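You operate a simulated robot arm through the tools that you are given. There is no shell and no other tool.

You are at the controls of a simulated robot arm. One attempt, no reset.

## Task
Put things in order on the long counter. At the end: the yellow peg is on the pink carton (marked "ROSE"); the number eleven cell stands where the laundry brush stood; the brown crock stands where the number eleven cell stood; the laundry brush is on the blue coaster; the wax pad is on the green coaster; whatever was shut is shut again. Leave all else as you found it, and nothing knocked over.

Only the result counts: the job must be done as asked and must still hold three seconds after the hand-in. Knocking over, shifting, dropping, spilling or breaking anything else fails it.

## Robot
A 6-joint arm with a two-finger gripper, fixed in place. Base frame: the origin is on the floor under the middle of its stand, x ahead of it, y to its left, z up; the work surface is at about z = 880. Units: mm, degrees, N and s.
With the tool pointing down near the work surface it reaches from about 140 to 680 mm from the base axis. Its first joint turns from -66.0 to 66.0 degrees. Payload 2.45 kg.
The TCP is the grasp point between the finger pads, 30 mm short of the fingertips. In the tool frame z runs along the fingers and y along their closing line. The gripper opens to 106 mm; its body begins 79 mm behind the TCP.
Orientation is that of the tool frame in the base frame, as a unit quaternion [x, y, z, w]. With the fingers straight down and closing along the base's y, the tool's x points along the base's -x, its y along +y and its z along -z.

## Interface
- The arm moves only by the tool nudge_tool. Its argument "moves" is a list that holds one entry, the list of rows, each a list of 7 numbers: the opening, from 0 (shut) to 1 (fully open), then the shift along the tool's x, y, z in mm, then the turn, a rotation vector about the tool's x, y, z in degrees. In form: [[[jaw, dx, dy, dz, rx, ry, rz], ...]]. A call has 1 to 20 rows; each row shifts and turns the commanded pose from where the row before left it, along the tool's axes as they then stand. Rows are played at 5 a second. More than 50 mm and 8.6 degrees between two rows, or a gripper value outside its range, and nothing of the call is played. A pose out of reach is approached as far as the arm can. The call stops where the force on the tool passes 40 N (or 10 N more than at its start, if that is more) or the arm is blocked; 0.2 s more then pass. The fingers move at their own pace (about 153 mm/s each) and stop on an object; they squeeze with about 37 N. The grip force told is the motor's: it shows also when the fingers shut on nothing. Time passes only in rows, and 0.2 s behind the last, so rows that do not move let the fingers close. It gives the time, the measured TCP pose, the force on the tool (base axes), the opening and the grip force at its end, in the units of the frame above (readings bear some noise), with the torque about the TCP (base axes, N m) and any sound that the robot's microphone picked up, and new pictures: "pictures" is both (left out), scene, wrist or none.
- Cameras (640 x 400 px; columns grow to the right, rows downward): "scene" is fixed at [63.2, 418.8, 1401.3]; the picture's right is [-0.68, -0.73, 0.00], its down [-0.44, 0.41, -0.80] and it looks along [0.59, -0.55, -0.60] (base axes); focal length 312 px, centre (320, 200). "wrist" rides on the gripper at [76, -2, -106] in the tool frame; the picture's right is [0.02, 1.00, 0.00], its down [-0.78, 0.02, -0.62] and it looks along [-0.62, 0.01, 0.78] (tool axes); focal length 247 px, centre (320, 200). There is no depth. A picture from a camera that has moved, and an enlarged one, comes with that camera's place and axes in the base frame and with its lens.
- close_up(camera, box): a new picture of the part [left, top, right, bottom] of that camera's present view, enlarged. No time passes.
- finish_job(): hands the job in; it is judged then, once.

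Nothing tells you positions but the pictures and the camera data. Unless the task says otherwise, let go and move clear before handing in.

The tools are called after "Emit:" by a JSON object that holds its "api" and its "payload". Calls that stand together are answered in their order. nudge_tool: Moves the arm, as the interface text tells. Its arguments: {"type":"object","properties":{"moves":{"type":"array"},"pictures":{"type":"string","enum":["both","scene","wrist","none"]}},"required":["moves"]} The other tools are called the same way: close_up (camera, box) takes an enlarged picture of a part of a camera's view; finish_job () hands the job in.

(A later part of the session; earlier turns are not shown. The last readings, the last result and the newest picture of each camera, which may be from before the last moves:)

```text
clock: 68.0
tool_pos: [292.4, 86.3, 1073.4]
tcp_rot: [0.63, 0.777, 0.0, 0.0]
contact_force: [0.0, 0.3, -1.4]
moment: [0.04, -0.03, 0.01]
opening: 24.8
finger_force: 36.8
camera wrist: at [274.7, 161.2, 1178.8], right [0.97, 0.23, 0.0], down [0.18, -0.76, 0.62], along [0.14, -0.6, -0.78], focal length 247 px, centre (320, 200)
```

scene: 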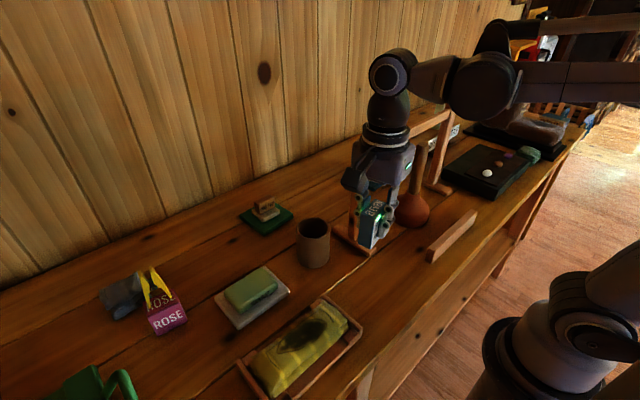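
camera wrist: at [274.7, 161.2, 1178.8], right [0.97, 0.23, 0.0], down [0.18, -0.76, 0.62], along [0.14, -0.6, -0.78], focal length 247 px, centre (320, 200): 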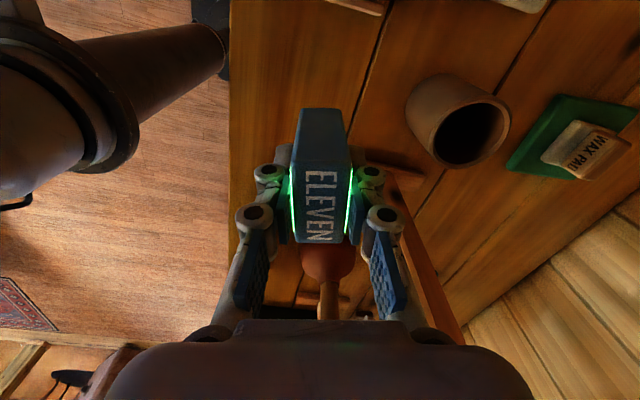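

The cell is over the brush's old spot. I'll turn back to the default orientation (its long side along x, like the brush was) and descend partway.

Emit:
{"api": "nudge_tool", "payload": {"moves": [[[0.0, 0, 0, 0, 0, 0, -7.8], [0.0, 0, 0, 0, 0, 0, -7.8], [0.0, 0, 0, 0, 0, 0, -7.8], [0.0, 0, 0, 0, 0, 0, -7.8], [0.0, 0, 0, 0, 0, 0, -7.8], [0.0, 0, 0, 0, 0, 0, -7.8], [0.0, 0, 0, 0, 0, 0, -7.8], [0.0, 0, 0, 0, 0, 0, -7.8], [0.0, 0, 0, 0, 0, 0, -7.8], [0.0, 0, 0, 0, 0, 0, -7.8], [0.0, 1, -1.5, 40, 0, 0, 0], [0.0, 0, 0, 40, 0, 0, 0], [0.0, 0, 0, 30, 0, 0, 0], [0.0, 0, 0, 20, 0, 0, 0], [0.0, 0, 0, 0, 0, 0, 0]]]}}

Emit:
{"api": "close_up", "payload": {"camera": "scene", "box": [320, 200, 420, 320]}}

Emit:
{"api": "close_up", "payload": {"camera": "wrist", "box": [220, 60, 420, 240]}}

```text
clock: 71.2
tool_pos: [288.2, 84.7, 945.8]
tcp_rot: [0.0, 1.0, 0.0, 0.0]
contact_force: [0.9, 0.4, -0.7]
moment: [-0.01, 0.01, -0.02]
opening: 24.9
finger_force: 37.4
camera wrist: at [211.4, 82.7, 1051.0], right [-0.02, 1.0, 0.0], down [0.78, 0.02, 0.62], along [0.62, 0.01, -0.78], focal length 247 px, centre (320, 200)
```

scene: 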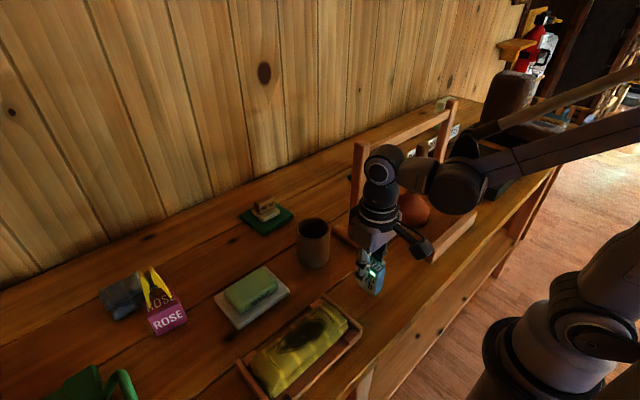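
wrist: 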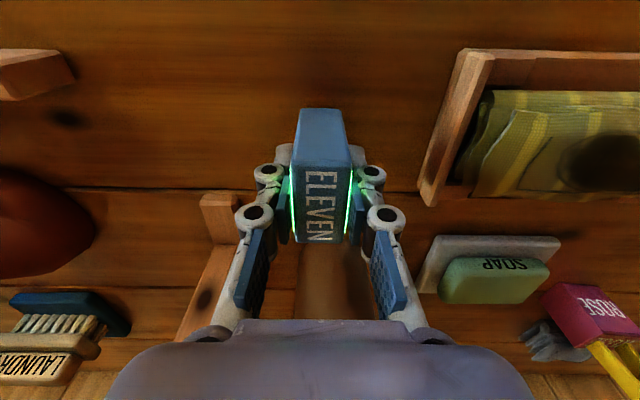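

```text
3.33 times, centred on (370, 260) of scene
camera zoom: at [63.2, 418.8, 1401.3], right [-0.68, -0.73, 0.0], down [-0.44, 0.41, -0.8], along [0.59, -0.55, -0.6], focal length 1040 px, centre (153, 0)
```

zoom: 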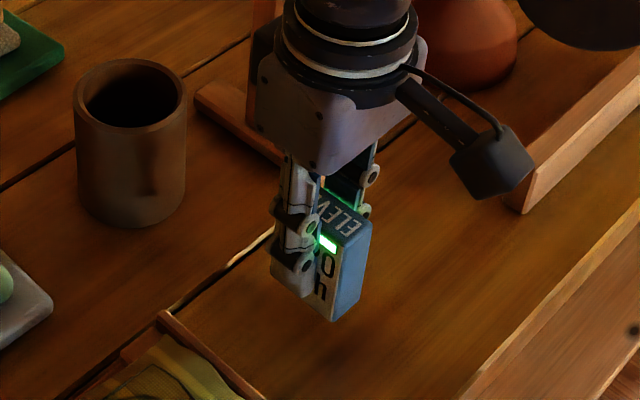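

```text
2.22 times, centred on (320, 150) of wrist
camera zoom: at [211.4, 82.7, 1051.0], right [-0.02, 1.0, 0.0], down [0.78, 0.02, 0.62], along [0.62, 0.01, -0.78], focal length 549 px, centre (320, 311)
```

zoom: 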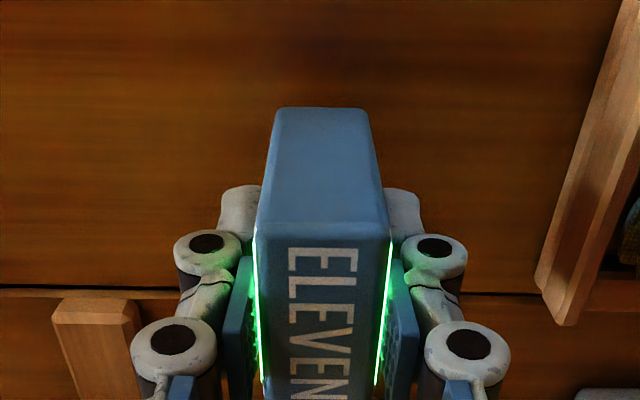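

Emit:
{"api": "nudge_tool", "payload": {"moves": [[[0.0, 0, 0, 8, 0, 0, 0], [0.0, 0, 0, 5, 0, 0, 0], [0.0, 0, 0, 1.5, 0, 0, 0], [0.0, 0, 0, 0, 0, 0, 0]]], "pictures": "none"}}

Emit:
{"api": "nudge_tool", "payload": {"moves": [[[0.0, 0, 0, 1.5, 0, 0, 0], [0.0, 0, 0, 0, 0, 0, 0]]], "pictures": "none"}}

Emit:
{"api": "nudge_tool", "payload": {"moves": [[[0.0, 0, 0, 1, 0, 0, 0], [0.0, 0, 0, 0, 0, 0, 0]]], "pictures": "none"}}

```text
clock: 72.2
tool_pos: [289.8, 84.7, 931.6]
tcp_rot: [0.001, 1.0, 0.0, 0.0]
contact_force: [-0.2, 0.2, -1.4]
moment: [0.01, -0.01, -0.02]
opening: 25.3
finger_force: 37.0
```

```text
clock: 72.8
tool_pos: [290.0, 85.5, 929.8]
tcp_rot: [-0.001, 1.0, -0.001, 0.0]
contact_force: [0.5, 0.3, -1.5]
moment: [-0.02, -0.04, 0.02]
opening: 25.4
finger_force: 37.1
```

```text
clock: 73.4
tool_pos: [288.1, 84.9, 928.4]
tcp_rot: [0.001, 1.0, 0.0, 0.0]
contact_force: [0.7, -0.4, -0.9]
moment: [0.0, 0.01, 0.03]
opening: 25.3
finger_force: 37.2
```

Emit:
{"api": "nudge_tool", "payload": {"moves": [[[0.0, 0, 0, 1, 0, 0, 0], [0.0, 0, 0, 0, 0, 0, 0]]], "pictures": "none"}}

Emit:
{"api": "close_up", "payload": {"camera": "scene", "box": [330, 220, 410, 320]}}

```text
clock: 74.0
tool_pos: [289.4, 86.3, 928.0]
tcp_rot: [0.0, 1.0, 0.0, 0.0]
contact_force: [0.7, -1.8, 21.5]
moment: [-0.07, 0.21, 0.04]
opening: 25.1
finger_force: 36.5
```

```text
4.00 times, centred on (370, 270) of scene
camera zoom: at [63.0, 418.7, 1401.3], right [-0.68, -0.73, 0.0], down [-0.44, 0.41, -0.8], along [0.59, -0.55, -0.6], focal length 1248 px, centre (120, -80)
```

zoom: 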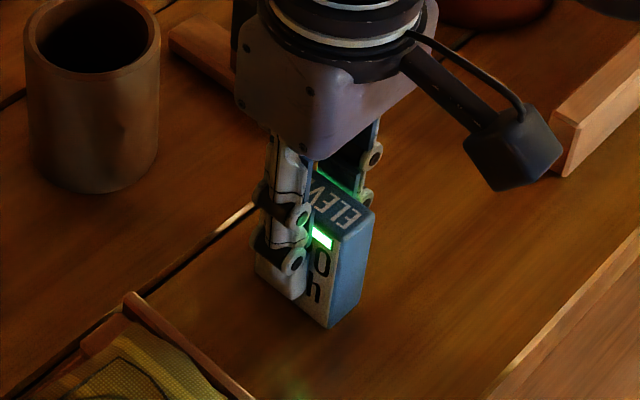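

Contact made. Backing off slightly, releasing, and rising straight up.

Emit:
{"api": "nudge_tool", "payload": {"moves": [[[0.0, 0, 0, -0.8, 0, 0, 0], [0.0, 0, 0, 0, 0, 0, 0], [0.24, 0, 0, 0, 0, 0, 0], [0.27, 0, 0, 0, 0, 0, 0], [0.32, 0, 0, 0, 0, 0, 0], [0.4, 0, 0, 0, 0, 0, 0], [0.5, 0, 0, 0, 0, 0, 0], [0.5, 0, 0, 0, 0, 0, 0], [0.5, 0, 0, -15, 0, 0, 0], [0.5, 0, 0, -30, 0, 0, 0], [0.5, 0, 0, -40, 0, 0, 0], [0.5, 0, 0, -40, 0, 0, 0], [0.5, 0, 0, 0, 0, 0, 0]]]}}

Emit:
{"api": "close_up", "payload": {"camera": "scene", "box": [330, 220, 410, 320]}}

Emit:
{"api": "close_up", "payload": {"camera": "wrist", "box": [220, 40, 420, 240]}}

```text
clock: 76.8
tool_pos: [285.6, 84.4, 1054.1]
tcp_rot: [0.0, 1.0, -0.001, -0.001]
contact_force: [-0.4, -1.2, 0.7]
moment: [-0.01, -0.02, 0.0]
opening: 52.9
finger_force: 0.0
camera wrist: at [208.8, 82.8, 1159.7], right [-0.02, 1.0, 0.0], down [0.78, 0.02, 0.62], along [0.62, 0.01, -0.78], focal length 247 px, centre (320, 200)
```

scene: 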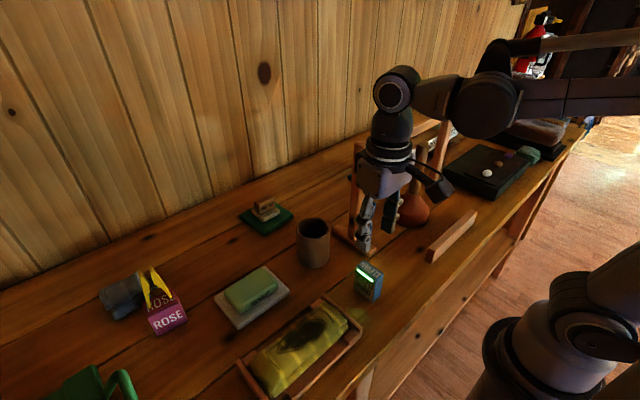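
wrist: 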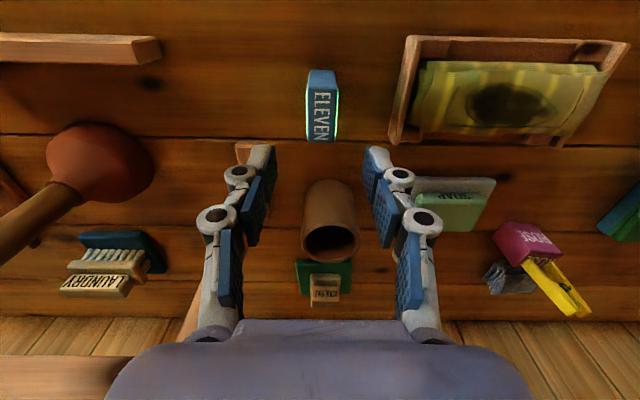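

```text
4.00 times, centred on (370, 270) of scene
camera zoom: at [63.2, 418.8, 1401.3], right [-0.68, -0.73, 0.0], down [-0.44, 0.41, -0.8], along [0.59, -0.55, -0.6], focal length 1248 px, centre (120, -80)
```

zoom: 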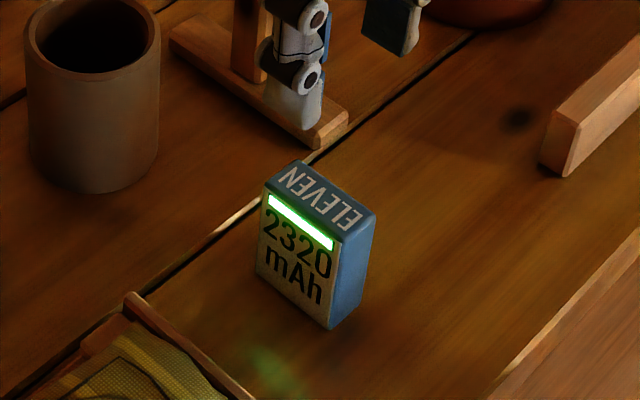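

```text
2.00 times, centred on (320, 140) of wrist
camera zoom: at [208.8, 82.8, 1159.7], right [-0.02, 1.0, 0.0], down [0.78, 0.02, 0.62], along [0.62, 0.01, -0.78], focal length 494 px, centre (320, 320)
```

zoom: 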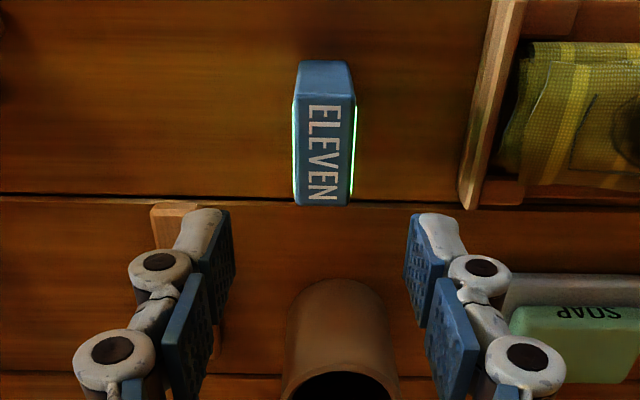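

The cell stands upright on the brush's old spot. Now the crock: I'll turn the tool 78° (the orientation that worked at the cell's old spot), open fully and move above the crock to measure it.

Emit:
{"api": "nudge_tool", "payload": {"moves": [[[0.7, 0, 0, 0, 0, 0, 7.8], [0.8, 0, 0, 0, 0, 0, 7.8], [0.9, 0, 0, 0, 0, 0, 7.8], [1.0, 0, 0, 0, 0, 0, 7.8], [1.0, 0, 0, 0, 0, 0, 7.8], [1.0, 0, 0, 0, 0, 0, 7.8], [1.0, 0, 0, 0, 0, 0, 7.8], [1.0, 0, 0, 0, 0, 0, 7.8], [1.0, 0, 0, 0, 0, 0, 7.8], [1.0, 0, 0, 0, 0, 0, 7.8], [1.0, -3.9, 35.2, 0, 0, 0, 0], [1.0, -3.9, 35.2, 0, 0, 0, 0], [1.0, -3.9, 35.2, 0, 0, 0, 0], [1.0, -3.9, 35.2, 0, 0, 0, 0], [1.0, 0, 0, 0, 0, 0, 0]]]}}

Emit:
{"api": "close_up", "payload": {"camera": "wrist", "box": [220, 40, 420, 200]}}

Emit:
{"api": "close_up", "payload": {"camera": "scene", "box": [260, 150, 400, 310]}}

```text
clock: 80.0
tool_pos: [430.0, 99.4, 1054.0]
tcp_rot: [0.63, 0.777, 0.0, 0.0]
contact_force: [1.3, -0.4, 0.1]
moment: [0.01, -0.01, -0.01]
opening: 106.4
finger_force: 0.0
camera wrist: at [412.5, 175.0, 1160.4], right [0.97, 0.23, 0.0], down [0.18, -0.76, 0.62], along [0.14, -0.6, -0.78], focal length 247 px, centre (320, 200)
```

scene: 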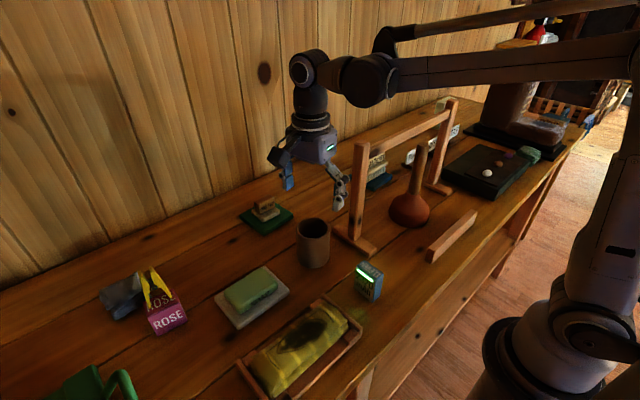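
wrist: 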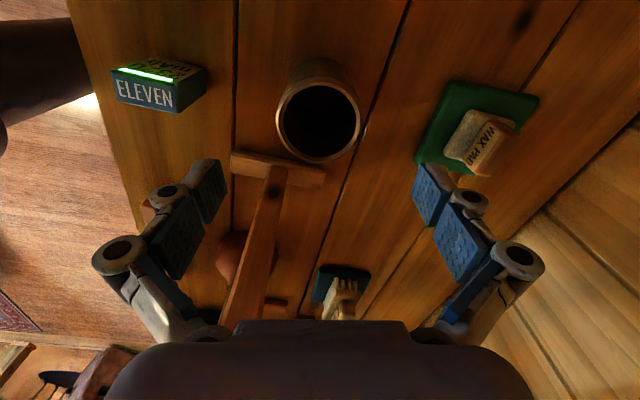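

```text
2.50 times, centred on (320, 120) of wrist
camera zoom: at [412.5, 175.0, 1160.4], right [0.97, 0.23, 0.0], down [0.18, -0.76, 0.62], along [0.14, -0.6, -0.78], focal length 617 px, centre (320, 400)
```

zoom: 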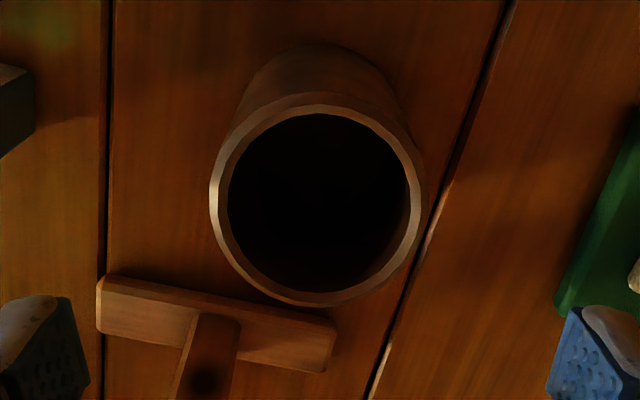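

```text
2.50 times, centred on (330, 230) of scene
camera zoom: at [63.2, 418.8, 1401.3], right [-0.68, -0.73, 0.0], down [-0.44, 0.41, -0.8], along [0.59, -0.55, -0.6], focal length 780 px, centre (295, 125)
```

zoom: 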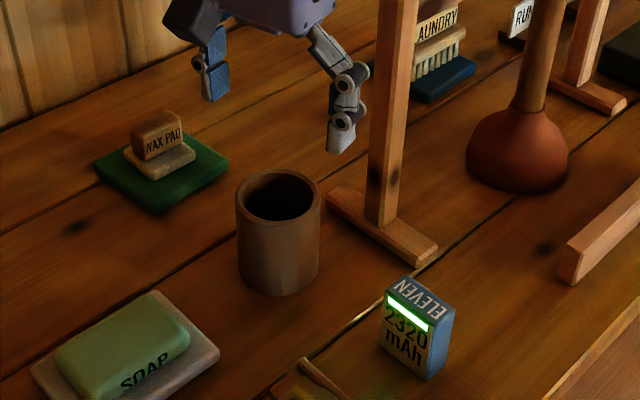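

The crock's centre is about 2 mm off in the closing direction, diameter ~70 mm, rim z≈965. Adjusting and descending around it with the jaws fully open.

Emit:
{"api": "nudge_tool", "payload": {"moves": [[[1.0, -0.5, -2.3, 35, 0, 0, 0], [1.0, 0, 0, 35, 0, 0, 0], [1.0, 0, 0, 25, 0, 0, 0], [1.0, 0, 0, 13, 0, 0, 0], [1.0, 0, 0, 0, 0, 0, 0]]]}}

Emit:
{"api": "close_up", "payload": {"camera": "wrist", "box": [200, 80, 440, 240]}}

Emit:
{"api": "close_up", "payload": {"camera": "scene", "box": [260, 170, 380, 290]}}

```text
clock: 81.2
tool_pos: [429.6, 97.9, 947.4]
tcp_rot: [0.63, 0.777, 0.002, 0.001]
contact_force: [-0.1, -0.2, 0.1]
moment: [0.01, 0.02, 0.02]
opening: 106.1
finger_force: 0.1
camera wrist: at [413.3, 173.6, 1053.4], right [0.97, 0.23, 0.0], down [0.18, -0.76, 0.62], along [0.14, -0.6, -0.78], focal length 247 px, centre (320, 200)
```

scene: 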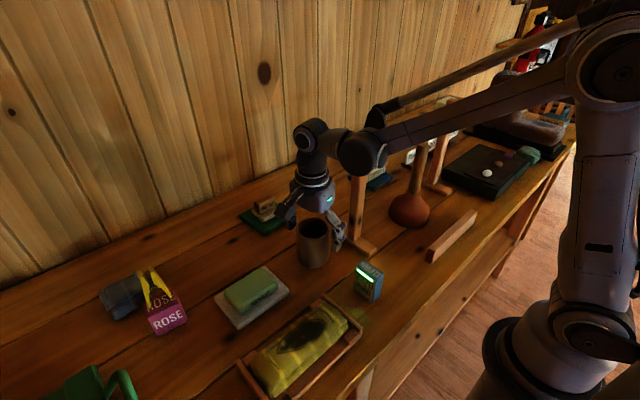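
wrist: 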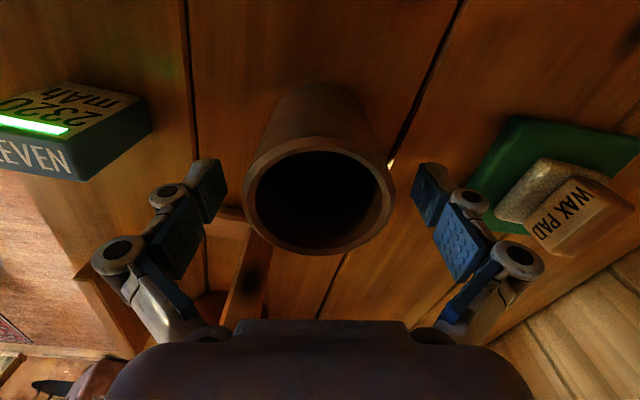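

```text
2.50 times, centred on (320, 160) of wrist
camera zoom: at [413.3, 173.6, 1053.4], right [0.97, 0.23, 0.0], down [0.18, -0.76, 0.62], along [0.14, -0.6, -0.78], focal length 617 px, centre (320, 300)
```

zoom: 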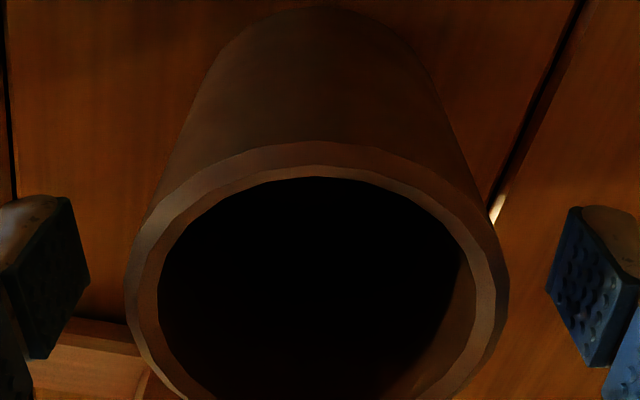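

```text
3.33 times, centred on (320, 230) of scene
camera zoom: at [63.2, 418.8, 1401.3], right [-0.68, -0.73, 0.0], down [-0.44, 0.41, -0.8], along [0.59, -0.55, -0.6], focal length 1040 px, centre (320, 100)
```

zoom: 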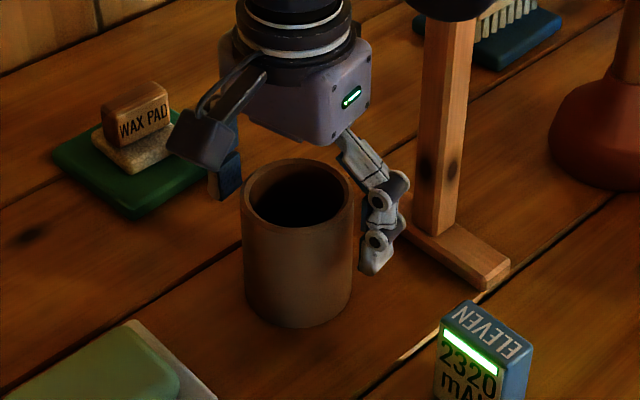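

The crock is centred between the fingers. Closing gently in steps.

Emit:
{"api": "nudge_tool", "payload": {"moves": [[[0.85, 0, 0, 0, 0, 0, 0], [0.76, 0, 0, 0, 0, 0, 0], [0.7, 0, 0, 0, 0, 0, 0], [0.66, 0, 0, 0, 0, 0, 0], [0.62, 0, 0, 0, 0, 0, 0], [0.55, 0, 0, 0, 0, 0, 0], [0.5, 0, 0, 0, 0, 0, 0], [0.5, 0, 0, 0, 0, 0, 0]]], "pictures": "none"}}

Emit:
{"api": "nudge_tool", "payload": {"moves": [[[0.5, 0, 0, -3, 0, 0, 0], [0.5, 0, 0, -5, 0, 0, 0], [0.5, 0, 0, -7, 0, 0, 0], [0.5, 0, 0, 0, 0, 0, 0]]]}}

Emit:
{"api": "close_up", "payload": {"camera": "scene", "box": [260, 170, 380, 290]}}

Emit:
{"api": "close_up", "payload": {"camera": "wrist", "box": [200, 80, 440, 240]}}

```text
clock: 83.0
tool_pos: [431.1, 98.3, 949.3]
tcp_rot: [0.629, 0.777, 0.0, 0.0]
contact_force: [0.3, -0.7, 11.8]
moment: [0.07, -0.05, -0.27]
opening: 64.3
finger_force: 36.6
```

```text
clock: 84.0
tool_pos: [429.7, 99.1, 962.8]
tcp_rot: [0.63, 0.777, 0.0, 0.0]
contact_force: [-1.0, -0.7, -2.9]
moment: [-0.03, 0.02, 0.0]
opening: 63.8
finger_force: 37.3
camera wrist: at [411.0, 174.0, 1068.4], right [0.97, 0.23, 0.0], down [0.18, -0.76, 0.62], along [0.14, -0.6, -0.78], focal length 247 px, centre (320, 200)
```

scene: 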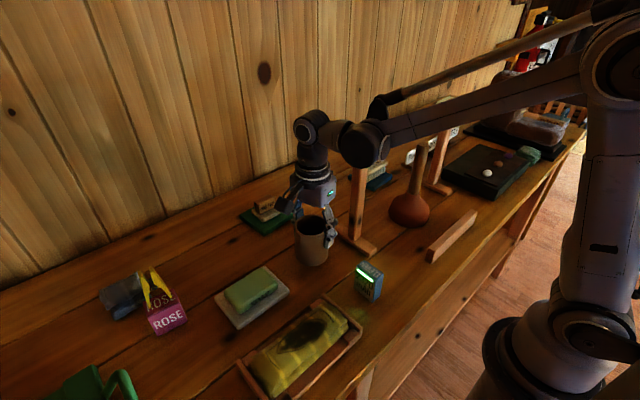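
wrist: 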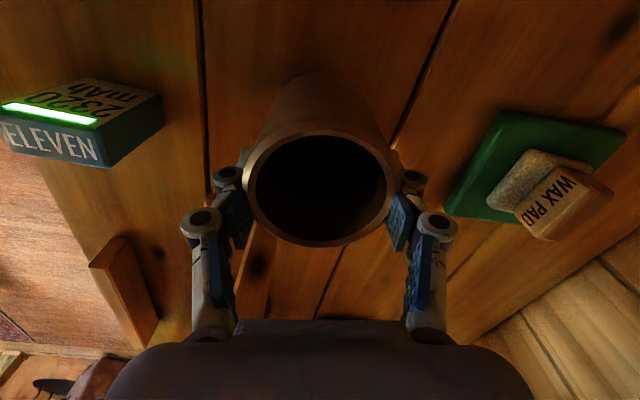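

```text
3.33 times, centred on (320, 230) of scene
camera zoom: at [63.2, 418.8, 1401.3], right [-0.68, -0.73, 0.0], down [-0.44, 0.41, -0.8], along [0.59, -0.55, -0.6], focal length 1040 px, centre (320, 100)
```

zoom: 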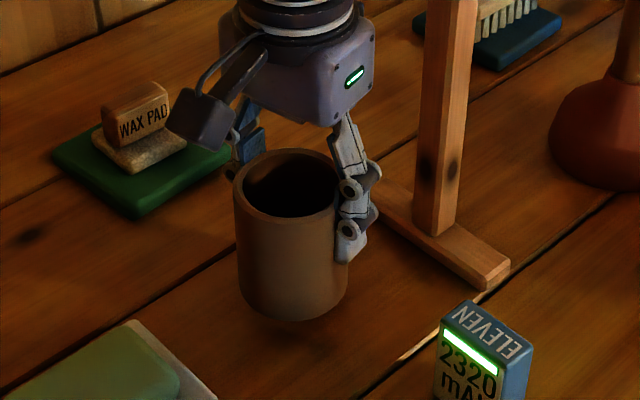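

```text
2.50 times, centred on (320, 160) of wrist
camera zoom: at [411.0, 174.0, 1068.4], right [0.97, 0.23, 0.0], down [0.18, -0.76, 0.62], along [0.14, -0.6, -0.78], focal length 617 px, centre (320, 300)
```

zoom: 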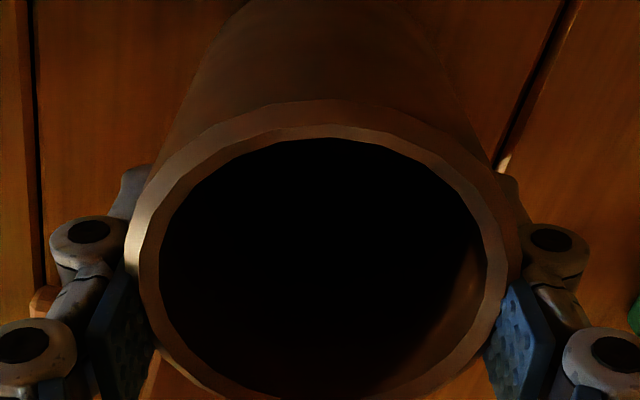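

The crock is off the table, but I want to be sure it's not slipping. Checking again without moving.

Emit:
{"api": "nudge_tool", "payload": {"moves": [[[0.5, 0, 0, 0, 0, 0, 0], [0.5, 0, 0, 0, 0, 0, 0], [0.5, 0, 0, 0, 0, 0, 0]]], "pictures": "none"}}

Emit:
{"api": "close_up", "payload": {"camera": "scene", "box": [260, 170, 380, 290]}}

Emit:
{"api": "close_up", "payload": {"camera": "wrist", "box": [180, 60, 460, 280]}}

```text
clock: 84.8
tool_pos: [428.9, 99.0, 962.0]
tcp_rot: [0.629, 0.777, 0.0, -0.001]
contact_force: [0.3, -0.7, -3.3]
moment: [-0.03, -0.03, 0.05]
opening: 63.4
finger_force: 37.3
```

```text
3.33 times, centred on (320, 230) of scene
camera zoom: at [63.2, 418.8, 1401.3], right [-0.68, -0.73, 0.0], down [-0.44, 0.41, -0.8], along [0.59, -0.55, -0.6], focal length 1040 px, centre (320, 100)
```

zoom: 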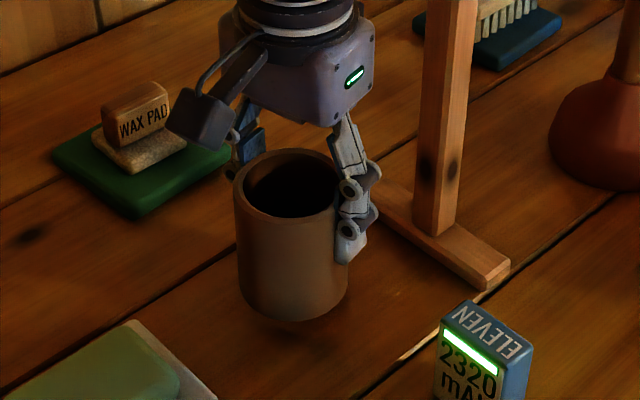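

```text
1.82 times, centred on (320, 170) of wrist
camera zoom: at [411.0, 174.0, 1068.3], right [0.97, 0.23, 0.0], down [0.18, -0.76, 0.62], along [0.14, -0.6, -0.78], focal length 449 px, centre (320, 254)
```

zoom: 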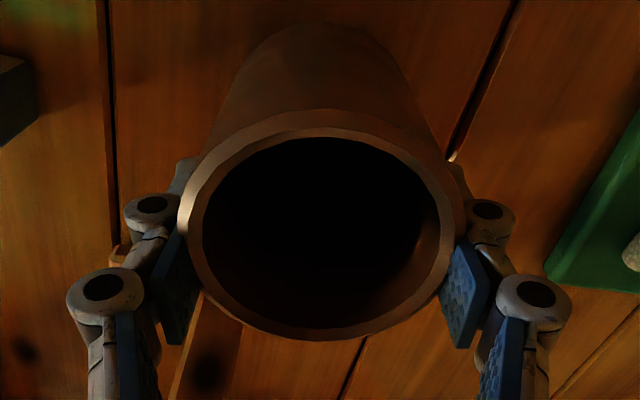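

Emit:
{"api": "nudge_tool", "payload": {"moves": [[[0.5, 0, 0, 0, 0, 0, 0], [0.5, 0, 0, 0, 0, 0, 0], [0.5, 0, 0, 0, 0, 0, 0], [0.5, 0, 0, 0, 0, 0, 0], [0.5, 0, 0, 0, 0, 0, 0]]], "pictures": "none"}}

Emit:
{"api": "close_up", "payload": {"camera": "wrist", "box": [180, 60, 460, 280]}}

Emit:
{"api": "close_up", "payload": {"camera": "scene", "box": [280, 200, 350, 280]}}

```text
clock: 86.0
tool_pos: [428.7, 99.1, 963.4]
tcp_rot: [0.629, 0.778, 0.0, 0.0]
contact_force: [0.5, 0.2, -3.8]
moment: [-0.06, 0.01, -0.01]
opening: 63.5
finger_force: 36.9
```

```text
1.82 times, centred on (320, 170) of wrist
camera zoom: at [411.1, 174.0, 1068.3], right [0.97, 0.23, 0.0], down [0.18, -0.76, 0.62], along [0.14, -0.6, -0.78], focal length 449 px, centre (320, 254)
```

zoom: 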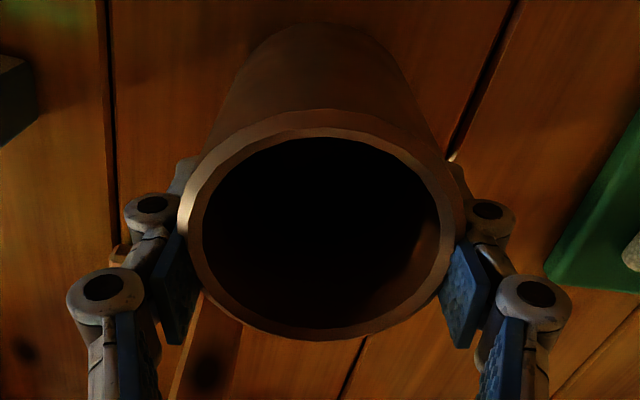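

```text
5.00 times, centred on (315, 240) of scene
camera zoom: at [63.2, 418.8, 1401.3], right [-0.68, -0.73, 0.0], down [-0.44, 0.41, -0.8], along [0.59, -0.55, -0.6], focal length 1560 px, centre (345, 0)
```

zoom: 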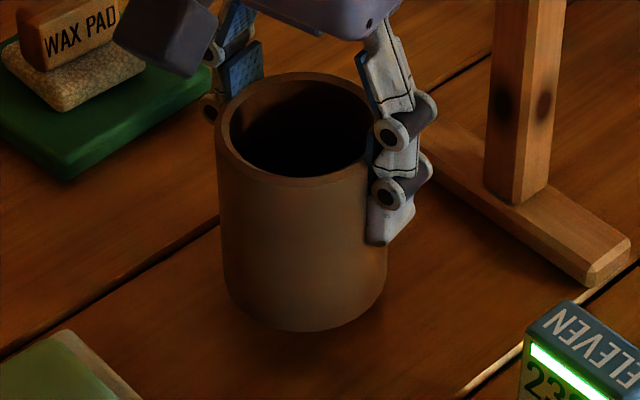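

The hold is steady, but the crock shifted about 8 mm toward the camera side when squeezed, so the grip is off-centre. I'll set it back down and regrip it better centred rather than risk it slipping.

Emit:
{"api": "nudge_tool", "payload": {"moves": [[[0.5, 0, 0, 5, 0, 0, 0], [0.5, 0, 0, 5, 0, 0, 0], [0.5, 0, 0, 2, 0, 0, 0], [0.5, 0, 0, 0, 0, 0, 0]]], "pictures": "none"}}

Emit:
{"api": "nudge_tool", "payload": {"moves": [[[0.5, 0, 0, 1, 0, 0, 0], [0.5, 0, 0, 0, 0, 0, 0]]], "pictures": "none"}}

Emit:
{"api": "nudge_tool", "payload": {"moves": [[[0.5, 0, 0, 1, 0, 0, 0], [0.5, 0, 0, 0, 0, 0, 0]]], "pictures": "none"}}

Emit:
{"api": "close_up", "payload": {"camera": "scene", "box": [280, 200, 350, 280]}}

```text
clock: 87.0
tool_pos: [427.4, 99.7, 950.6]
tcp_rot: [0.629, 0.777, 0.0, -0.001]
contact_force: [0.6, -0.2, -3.6]
moment: [-0.02, 0.0, -0.03]
opening: 63.4
finger_force: 36.9
```

```text
clock: 87.6
tool_pos: [427.9, 99.3, 949.5]
tcp_rot: [0.63, 0.777, 0.0, 0.0]
contact_force: [0.1, -0.8, -3.2]
moment: [-0.04, 0.02, 0.0]
opening: 63.5
finger_force: 37.2
```

```text
clock: 88.2
tool_pos: [426.6, 99.9, 947.1]
tcp_rot: [0.629, 0.777, 0.0, 0.001]
contact_force: [-1.6, -0.2, 24.8]
moment: [0.01, 0.07, -0.24]
opening: 63.8
finger_force: 37.1
```

```text
5.00 times, centred on (315, 240) of scene
camera zoom: at [62.8, 418.7, 1401.3], right [-0.68, -0.73, 0.0], down [-0.44, 0.41, -0.8], along [0.59, -0.55, -0.6], focal length 1560 px, centre (345, 0)
```

zoom: 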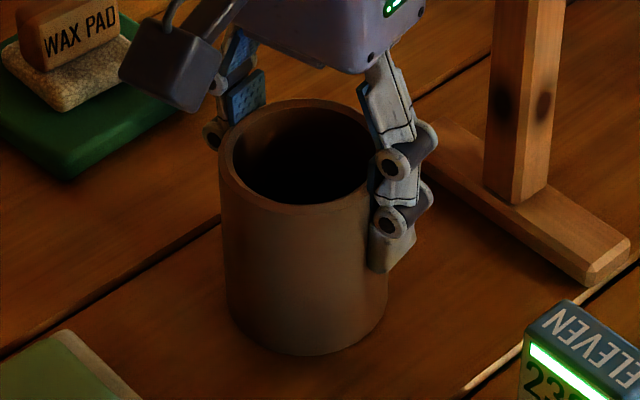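

Emit:
{"api": "nudge_tool", "payload": {"moves": [[[0.5, 0, 0, -0.8, 0, 0, 0], [0.5, 0, 0, 0, 0, 0, 0], [0.61, 0, 0, 0, 0, 0, 0], [0.63, 0, 0, 0, 0, 0, 0], [0.66, 0, 0, 0, 0, 0, 0], [0.72, 0, 0, 0, 0, 0, 0], [0.8, 0, 0, 0, 0, 0, 0], [0.9, 0, 0, 0, 0, 0, 0], [1.0, 0, 0, 0, 0, 0, 0], [1.0, 0, 0, 0, 0, 0, 0]]]}}

Emit:
{"api": "close_up", "payload": {"camera": "wrist", "box": [180, 60, 460, 280]}}

Emit:
{"api": "close_up", "payload": {"camera": "scene", "box": [260, 170, 380, 290]}}

```text
clock: 90.4
tool_pos: [426.7, 99.3, 949.1]
tcp_rot: [0.63, 0.777, 0.002, 0.001]
contact_force: [0.2, 0.2, 0.1]
moment: [0.0, 0.02, -0.02]
opening: 106.0
finger_force: 0.1
camera wrist: at [409.7, 174.2, 1054.1], right [0.97, 0.23, 0.0], down [0.18, -0.76, 0.62], along [0.14, -0.6, -0.78], focal length 247 px, centre (320, 200)
```

scene: 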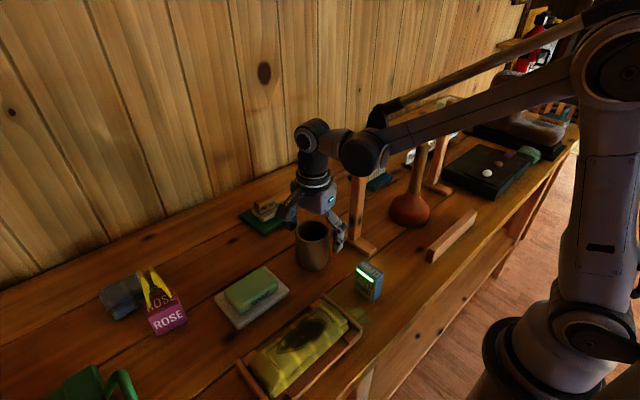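
wrist: 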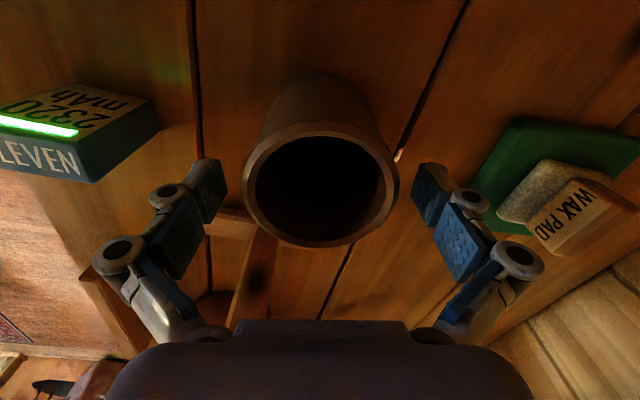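

```text
1.82 times, centred on (320, 170) of wrist
camera zoom: at [409.7, 174.2, 1054.1], right [0.97, 0.23, 0.0], down [0.18, -0.76, 0.62], along [0.14, -0.6, -0.78], focal length 449 px, centre (320, 254)
```

zoom: 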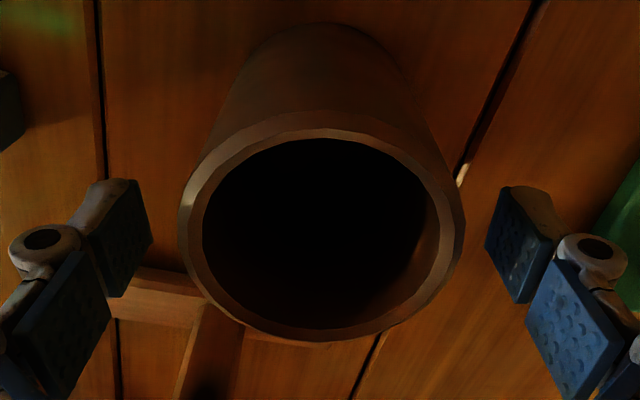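

```text
3.33 times, centred on (320, 230) of scene
camera zoom: at [63.2, 418.8, 1401.3], right [-0.68, -0.73, 0.0], down [-0.44, 0.41, -0.8], along [0.59, -0.55, -0.6], focal length 1040 px, centre (320, 100)
```

zoom: 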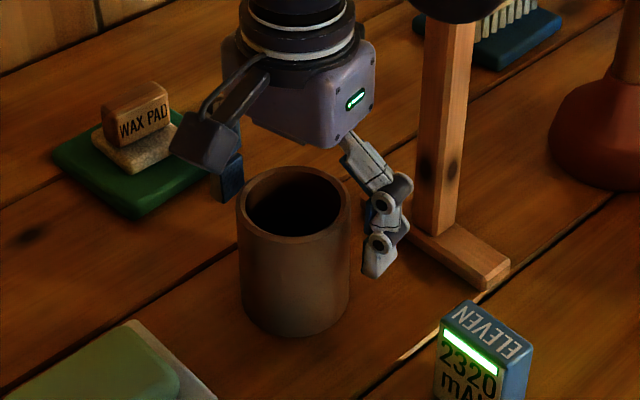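

The crock is standing upright again and my fingers are clear. Its centre is about 7 mm toward tool +x, so I'll shift by 9 mm to centre the pads on it and close again.

Emit:
{"api": "nudge_tool", "payload": {"moves": [[[1.0, 5, 0, 0, 0, 0, 0], [1.0, 4, 0, 0, 0, 0, 0], [1.0, 0, 0, 0, 0, 0, 0], [0.85, 0, 0, 0, 0, 0, 0], [0.75, 0, 0, 0, 0, 0, 0], [0.7, 0, 0, 0, 0, 0, 0], [0.66, 0, 0, 0, 0, 0, 0], [0.63, 0, 0, 0, 0, 0, 0], [0.6, 0, 0, 0, 0, 0, 0], [0.55, 0, 0, 0, 0, 0, 0], [0.5, 0, 0, 0, 0, 0, 0], [0.5, 0, 0, 0, 0, 0, 0]]]}}

Emit:
{"api": "close_up", "payload": {"camera": "wrist", "box": [180, 60, 460, 280]}}

Emit:
{"api": "close_up", "payload": {"camera": "scene", "box": [260, 170, 380, 290]}}

```text
clock: 93.0
tool_pos: [425.5, 107.8, 949.5]
tcp_rot: [0.629, 0.778, 0.0, 0.0]
contact_force: [-1.6, -0.2, 6.7]
moment: [-0.08, 0.14, -0.08]
opening: 63.7
finger_force: 36.5
camera wrist: at [407.9, 183.1, 1054.5], right [0.97, 0.23, 0.0], down [0.18, -0.76, 0.62], along [0.14, -0.6, -0.78], focal length 247 px, centre (320, 200)
```

scene: 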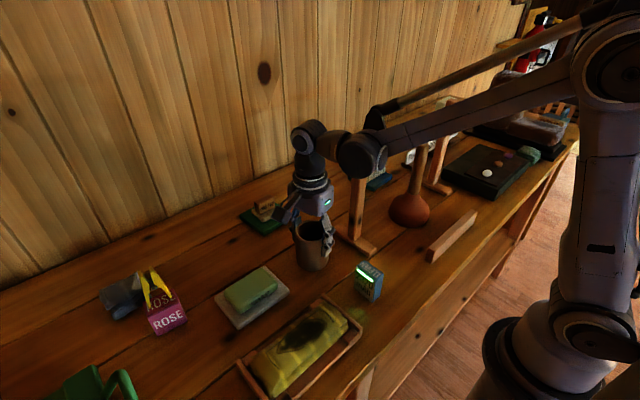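
wrist: 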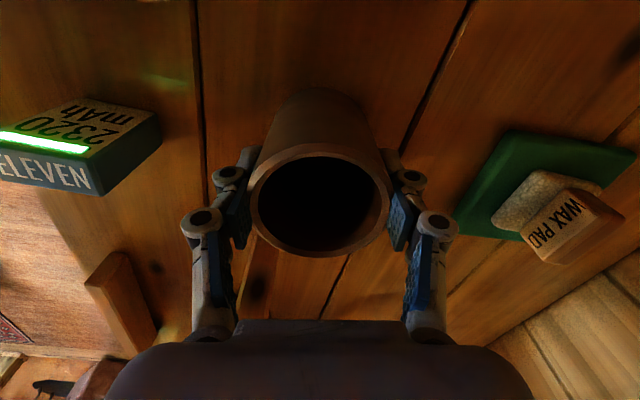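

```text
1.82 times, centred on (320, 170) of wrist
camera zoom: at [407.9, 183.1, 1054.5], right [0.97, 0.23, 0.0], down [0.18, -0.76, 0.62], along [0.14, -0.6, -0.78], focal length 449 px, centre (320, 254)
```

zoom: 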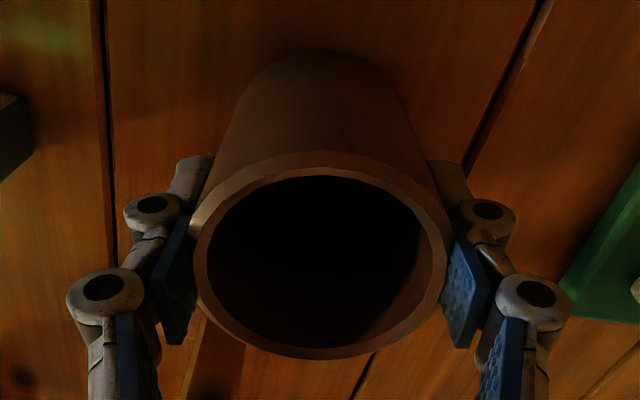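

```text
3.33 times, centred on (320, 230) of scene
camera zoom: at [63.0, 418.7, 1401.3], right [-0.68, -0.73, 0.0], down [-0.44, 0.41, -0.8], along [0.59, -0.55, -0.6], focal length 1040 px, centre (320, 100)
```

zoom: 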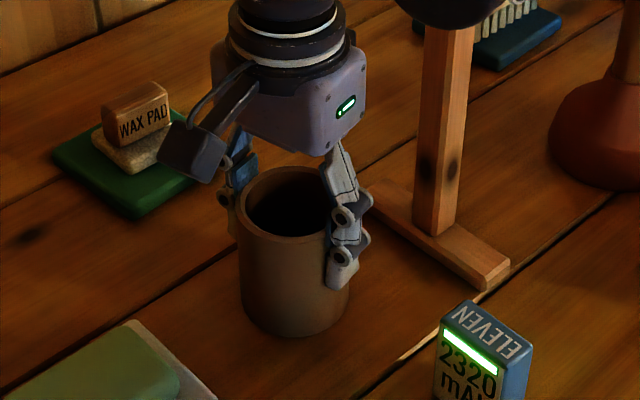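

The crock is now gripped on centre without shifting. Lifting slowly and checking.

Emit:
{"api": "nudge_tool", "payload": {"moves": [[[0.5, 0, 0, -2, 0, 0, 0], [0.5, 0, 0, -4, 0, 0, 0], [0.5, 0, 0, -8, 0, 0, 0], [0.5, 0, 0, -16, 0, 0, 0], [0.5, 0, 0, -20, 0, 0, 0], [0.5, 0, 0, -22, 0, 0, 0], [0.5, 0, 0, 0, 0, 0, 0]]]}}

Emit:
{"api": "close_up", "payload": {"camera": "wrist", "box": [180, 60, 460, 280]}}

Emit:
{"api": "close_up", "payload": {"camera": "scene", "box": [260, 150, 380, 290]}}

```text
clock: 94.6
tool_pos: [427.1, 107.6, 1018.3]
tcp_rot: [0.629, 0.777, -0.001, 0.0]
contact_force: [0.6, 1.1, -2.7]
moment: [0.01, 0.01, -0.02]
opening: 63.3
finger_force: 37.1
camera wrist: at [408.9, 181.9, 1124.6], right [0.97, 0.23, 0.0], down [0.18, -0.76, 0.62], along [0.14, -0.6, -0.78], focal length 247 px, centre (320, 200)
```

scene: 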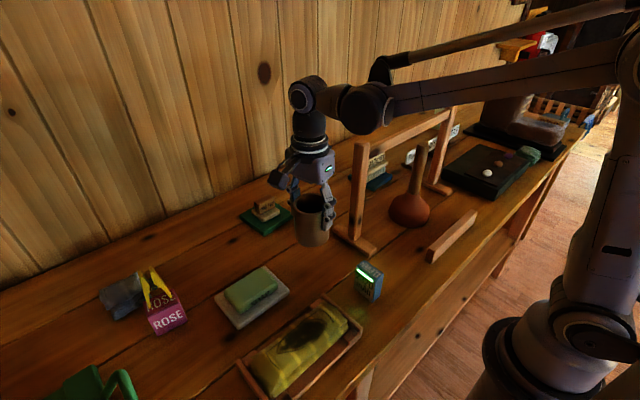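
wrist: 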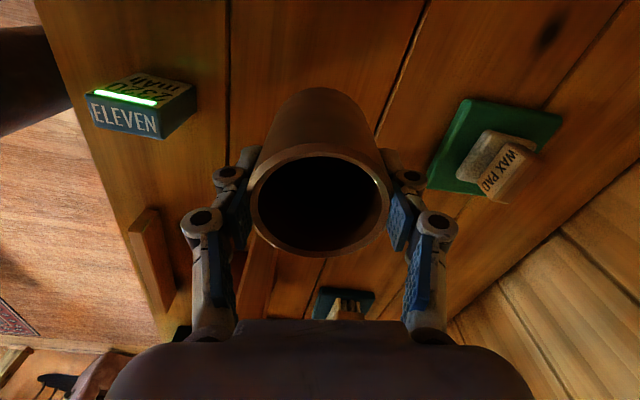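

```text
1.82 times, centred on (320, 170) of wrist
camera zoom: at [408.9, 181.9, 1124.6], right [0.97, 0.23, 0.0], down [0.18, -0.76, 0.62], along [0.14, -0.6, -0.78], focal length 449 px, centre (320, 254)
```

zoom: 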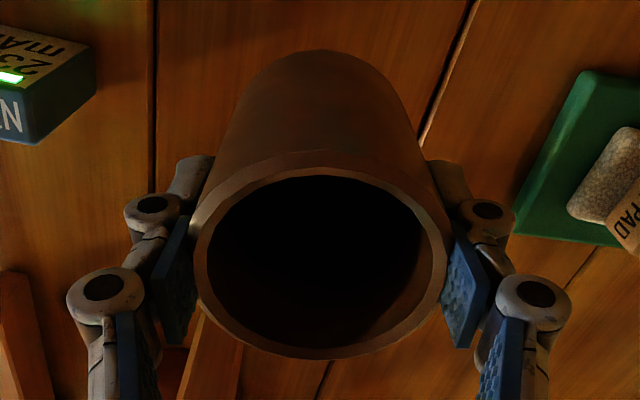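

```text
2.86 times, centred on (320, 220) of scene
camera zoom: at [63.2, 418.8, 1401.3], right [-0.68, -0.73, 0.0], down [-0.44, 0.41, -0.8], along [0.59, -0.55, -0.6], focal length 891 px, centre (320, 143)
```

zoom: 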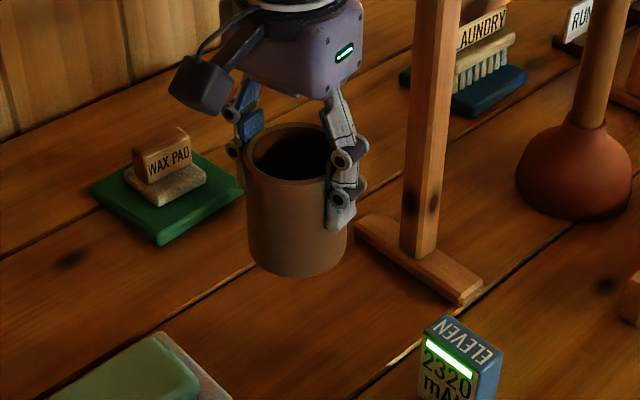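

The crock is held firmly and level. Moving it out and around to above the cell's old spot (about (547.5, -41)).

Emit:
{"api": "nudge_tool", "payload": {"moves": [[[0.5, -5.9, 17.9, 0, 0, 0, 0], [0.5, -5.9, 17.9, 0, 0, 0, 0], [0.5, -5.9, 17.9, 0, 0, 0, 0], [0.5, -5.9, 17.9, 0, 0, 0, 0], [0.5, -18, 2, 0, 0, 0, 0], [0.5, -25, 3, 0, 0, 0, 0], [0.5, -30, 3.5, 0, 0, 0, 0], [0.5, -30, 3.5, 0, 0, 0, 0], [0.5, -25, 3, 0, 0, 0, 0], [0.5, -18, 2, 0, 0, 0, 0], [0.5, 0, 0, 0, 0, 0, 0], [0.5, 0, 0, 0, 0, 0, 0]]]}}

Emit:
{"api": "close_up", "payload": {"camera": "wrist", "box": [180, 60, 460, 280]}}

Emit:
{"api": "close_up", "payload": {"camera": "scene", "box": [260, 90, 400, 230]}}

```text
clock: 97.2
tool_pos: [546.2, -38.9, 1020.0]
tcp_rot: [0.63, 0.777, 0.0, 0.0]
contact_force: [0.1, -0.2, -3.2]
moment: [0.02, 0.02, -0.01]
opening: 63.8
finger_force: 36.8
camera wrist: at [528.4, 35.2, 1126.6], right [0.97, 0.23, 0.0], down [0.18, -0.76, 0.62], along [0.14, -0.6, -0.78], focal length 247 px, centre (320, 200)
```

scene: 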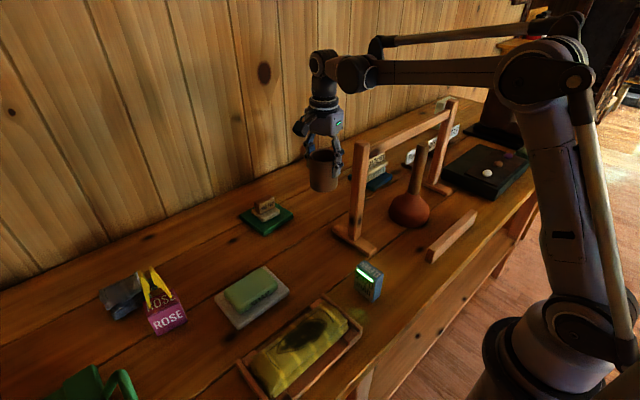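
wrist: 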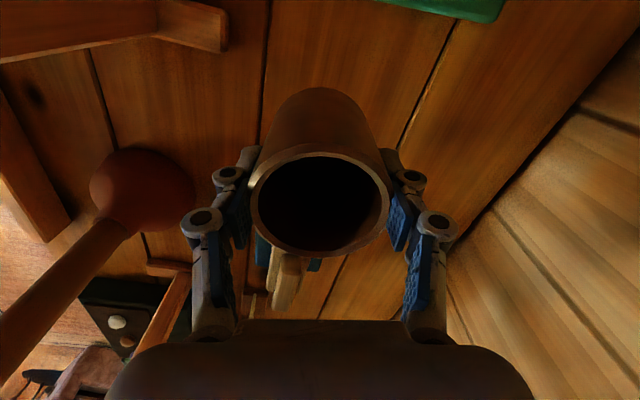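

```text
1.82 times, centred on (320, 170) of wrist
camera zoom: at [528.4, 35.2, 1126.6], right [0.97, 0.23, 0.0], down [0.18, -0.76, 0.62], along [0.14, -0.6, -0.78], focal length 449 px, centre (320, 254)
```

zoom: 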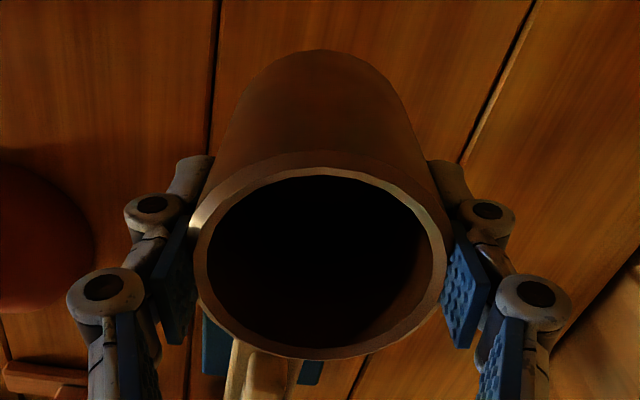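

```text
2.86 times, centred on (330, 160) of scene
camera zoom: at [63.2, 418.8, 1401.3], right [-0.68, -0.73, 0.0], down [-0.44, 0.41, -0.8], along [0.59, -0.55, -0.6], focal length 891 px, centre (291, 314)
```

zoom: 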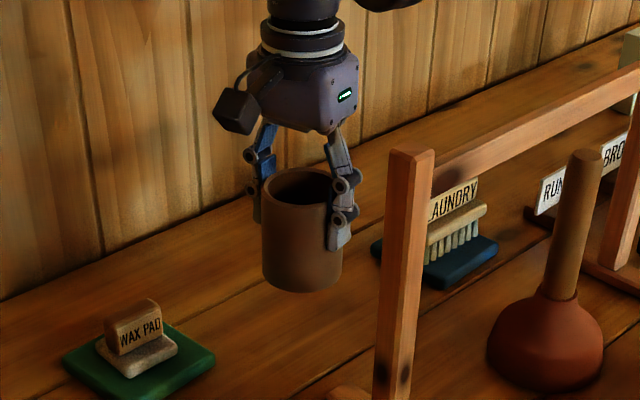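

The crock is within ~2 mm of the cell's old spot. Fine-adjusting and descending close to the counter.

Emit:
{"api": "nudge_tool", "payload": {"moves": [[[0.5, -1.5, 0.9, 15, 0, 0, 0], [0.5, 0, 0, 20, 0, 0, 0], [0.5, 0, 0, 16, 0, 0, 0], [0.5, 0, 0, 10, 0, 0, 0], [0.5, 0, 0, 4, 0, 0, 0], [0.5, 0, 0, 0, 0, 0, 0]]]}}

Emit:
{"api": "close_up", "payload": {"camera": "scene", "box": [280, 90, 420, 230]}}

```text
clock: 98.6
tool_pos: [547.0, -40.2, 953.3]
tcp_rot: [0.629, 0.777, 0.0, 0.0]
contact_force: [-0.6, 0.1, -3.2]
moment: [0.01, -0.02, 0.0]
opening: 63.4
finger_force: 37.7
camera wrist: at [530.0, 33.9, 1059.9], right [0.97, 0.23, 0.0], down [0.18, -0.76, 0.62], along [0.14, -0.6, -0.78], focal length 247 px, centre (320, 200)
```

scene: 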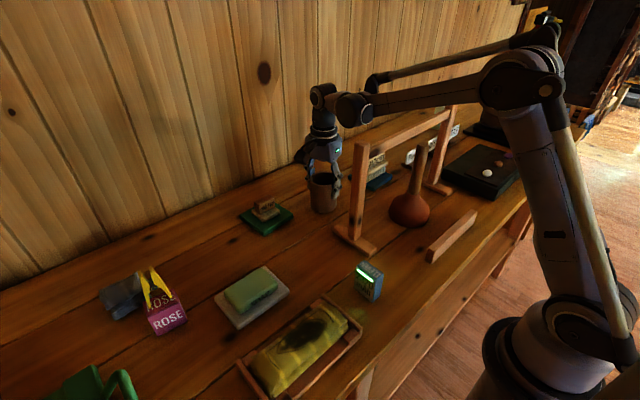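
wrist: 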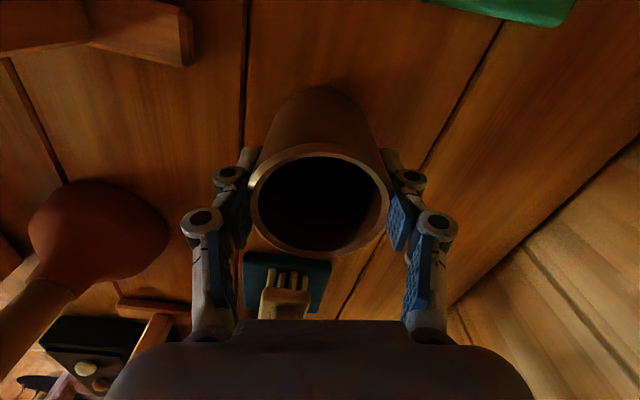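

```text
2.86 times, centred on (350, 160) of scene
camera zoom: at [63.2, 418.8, 1401.3], right [-0.68, -0.73, 0.0], down [-0.44, 0.41, -0.8], along [0.59, -0.55, -0.6], focal length 891 px, centre (234, 314)
```

zoom: 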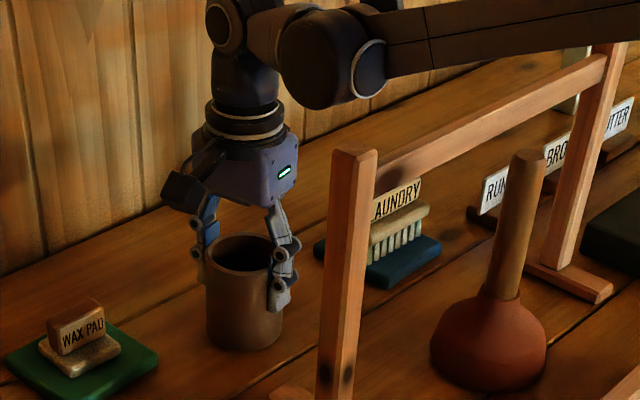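

Emit:
{"api": "nudge_tool", "payload": {"moves": [[[0.5, 0, 0, 2.5, 0, 0, 0], [0.5, 0, 0, 0, 0, 0, 0]]], "pictures": "none"}}

Emit:
{"api": "nudge_tool", "payload": {"moves": [[[0.5, 0, 0, 1.2, 0, 0, 0], [0.5, 0, 0, 0, 0, 0, 0]]], "pictures": "none"}}

Emit:
{"api": "nudge_tool", "payload": {"moves": [[[0.5, 0, 0, 1, 0, 0, 0], [0.5, 0, 0, 0, 0, 0, 0]]], "pictures": "none"}}

```text
clock: 99.2
tool_pos: [548.0, -40.2, 952.5]
tcp_rot: [0.629, 0.777, 0.0, -0.001]
contact_force: [0.8, -0.4, -3.2]
moment: [-0.01, 0.01, 0.03]
opening: 63.7
finger_force: 36.9
```

```text
clock: 99.8
tool_pos: [548.6, -41.4, 951.2]
tcp_rot: [0.629, 0.777, 0.0, -0.001]
contact_force: [-0.3, 0.0, -2.2]
moment: [0.0, 0.02, -0.05]
opening: 63.5
finger_force: 36.9
```

```text
clock: 100.4
tool_pos: [547.7, -41.6, 950.0]
tcp_rot: [0.629, 0.777, 0.0, 0.0]
contact_force: [-1.2, 0.7, -3.2]
moment: [0.03, 0.0, 0.0]
opening: 63.6
finger_force: 36.9
```

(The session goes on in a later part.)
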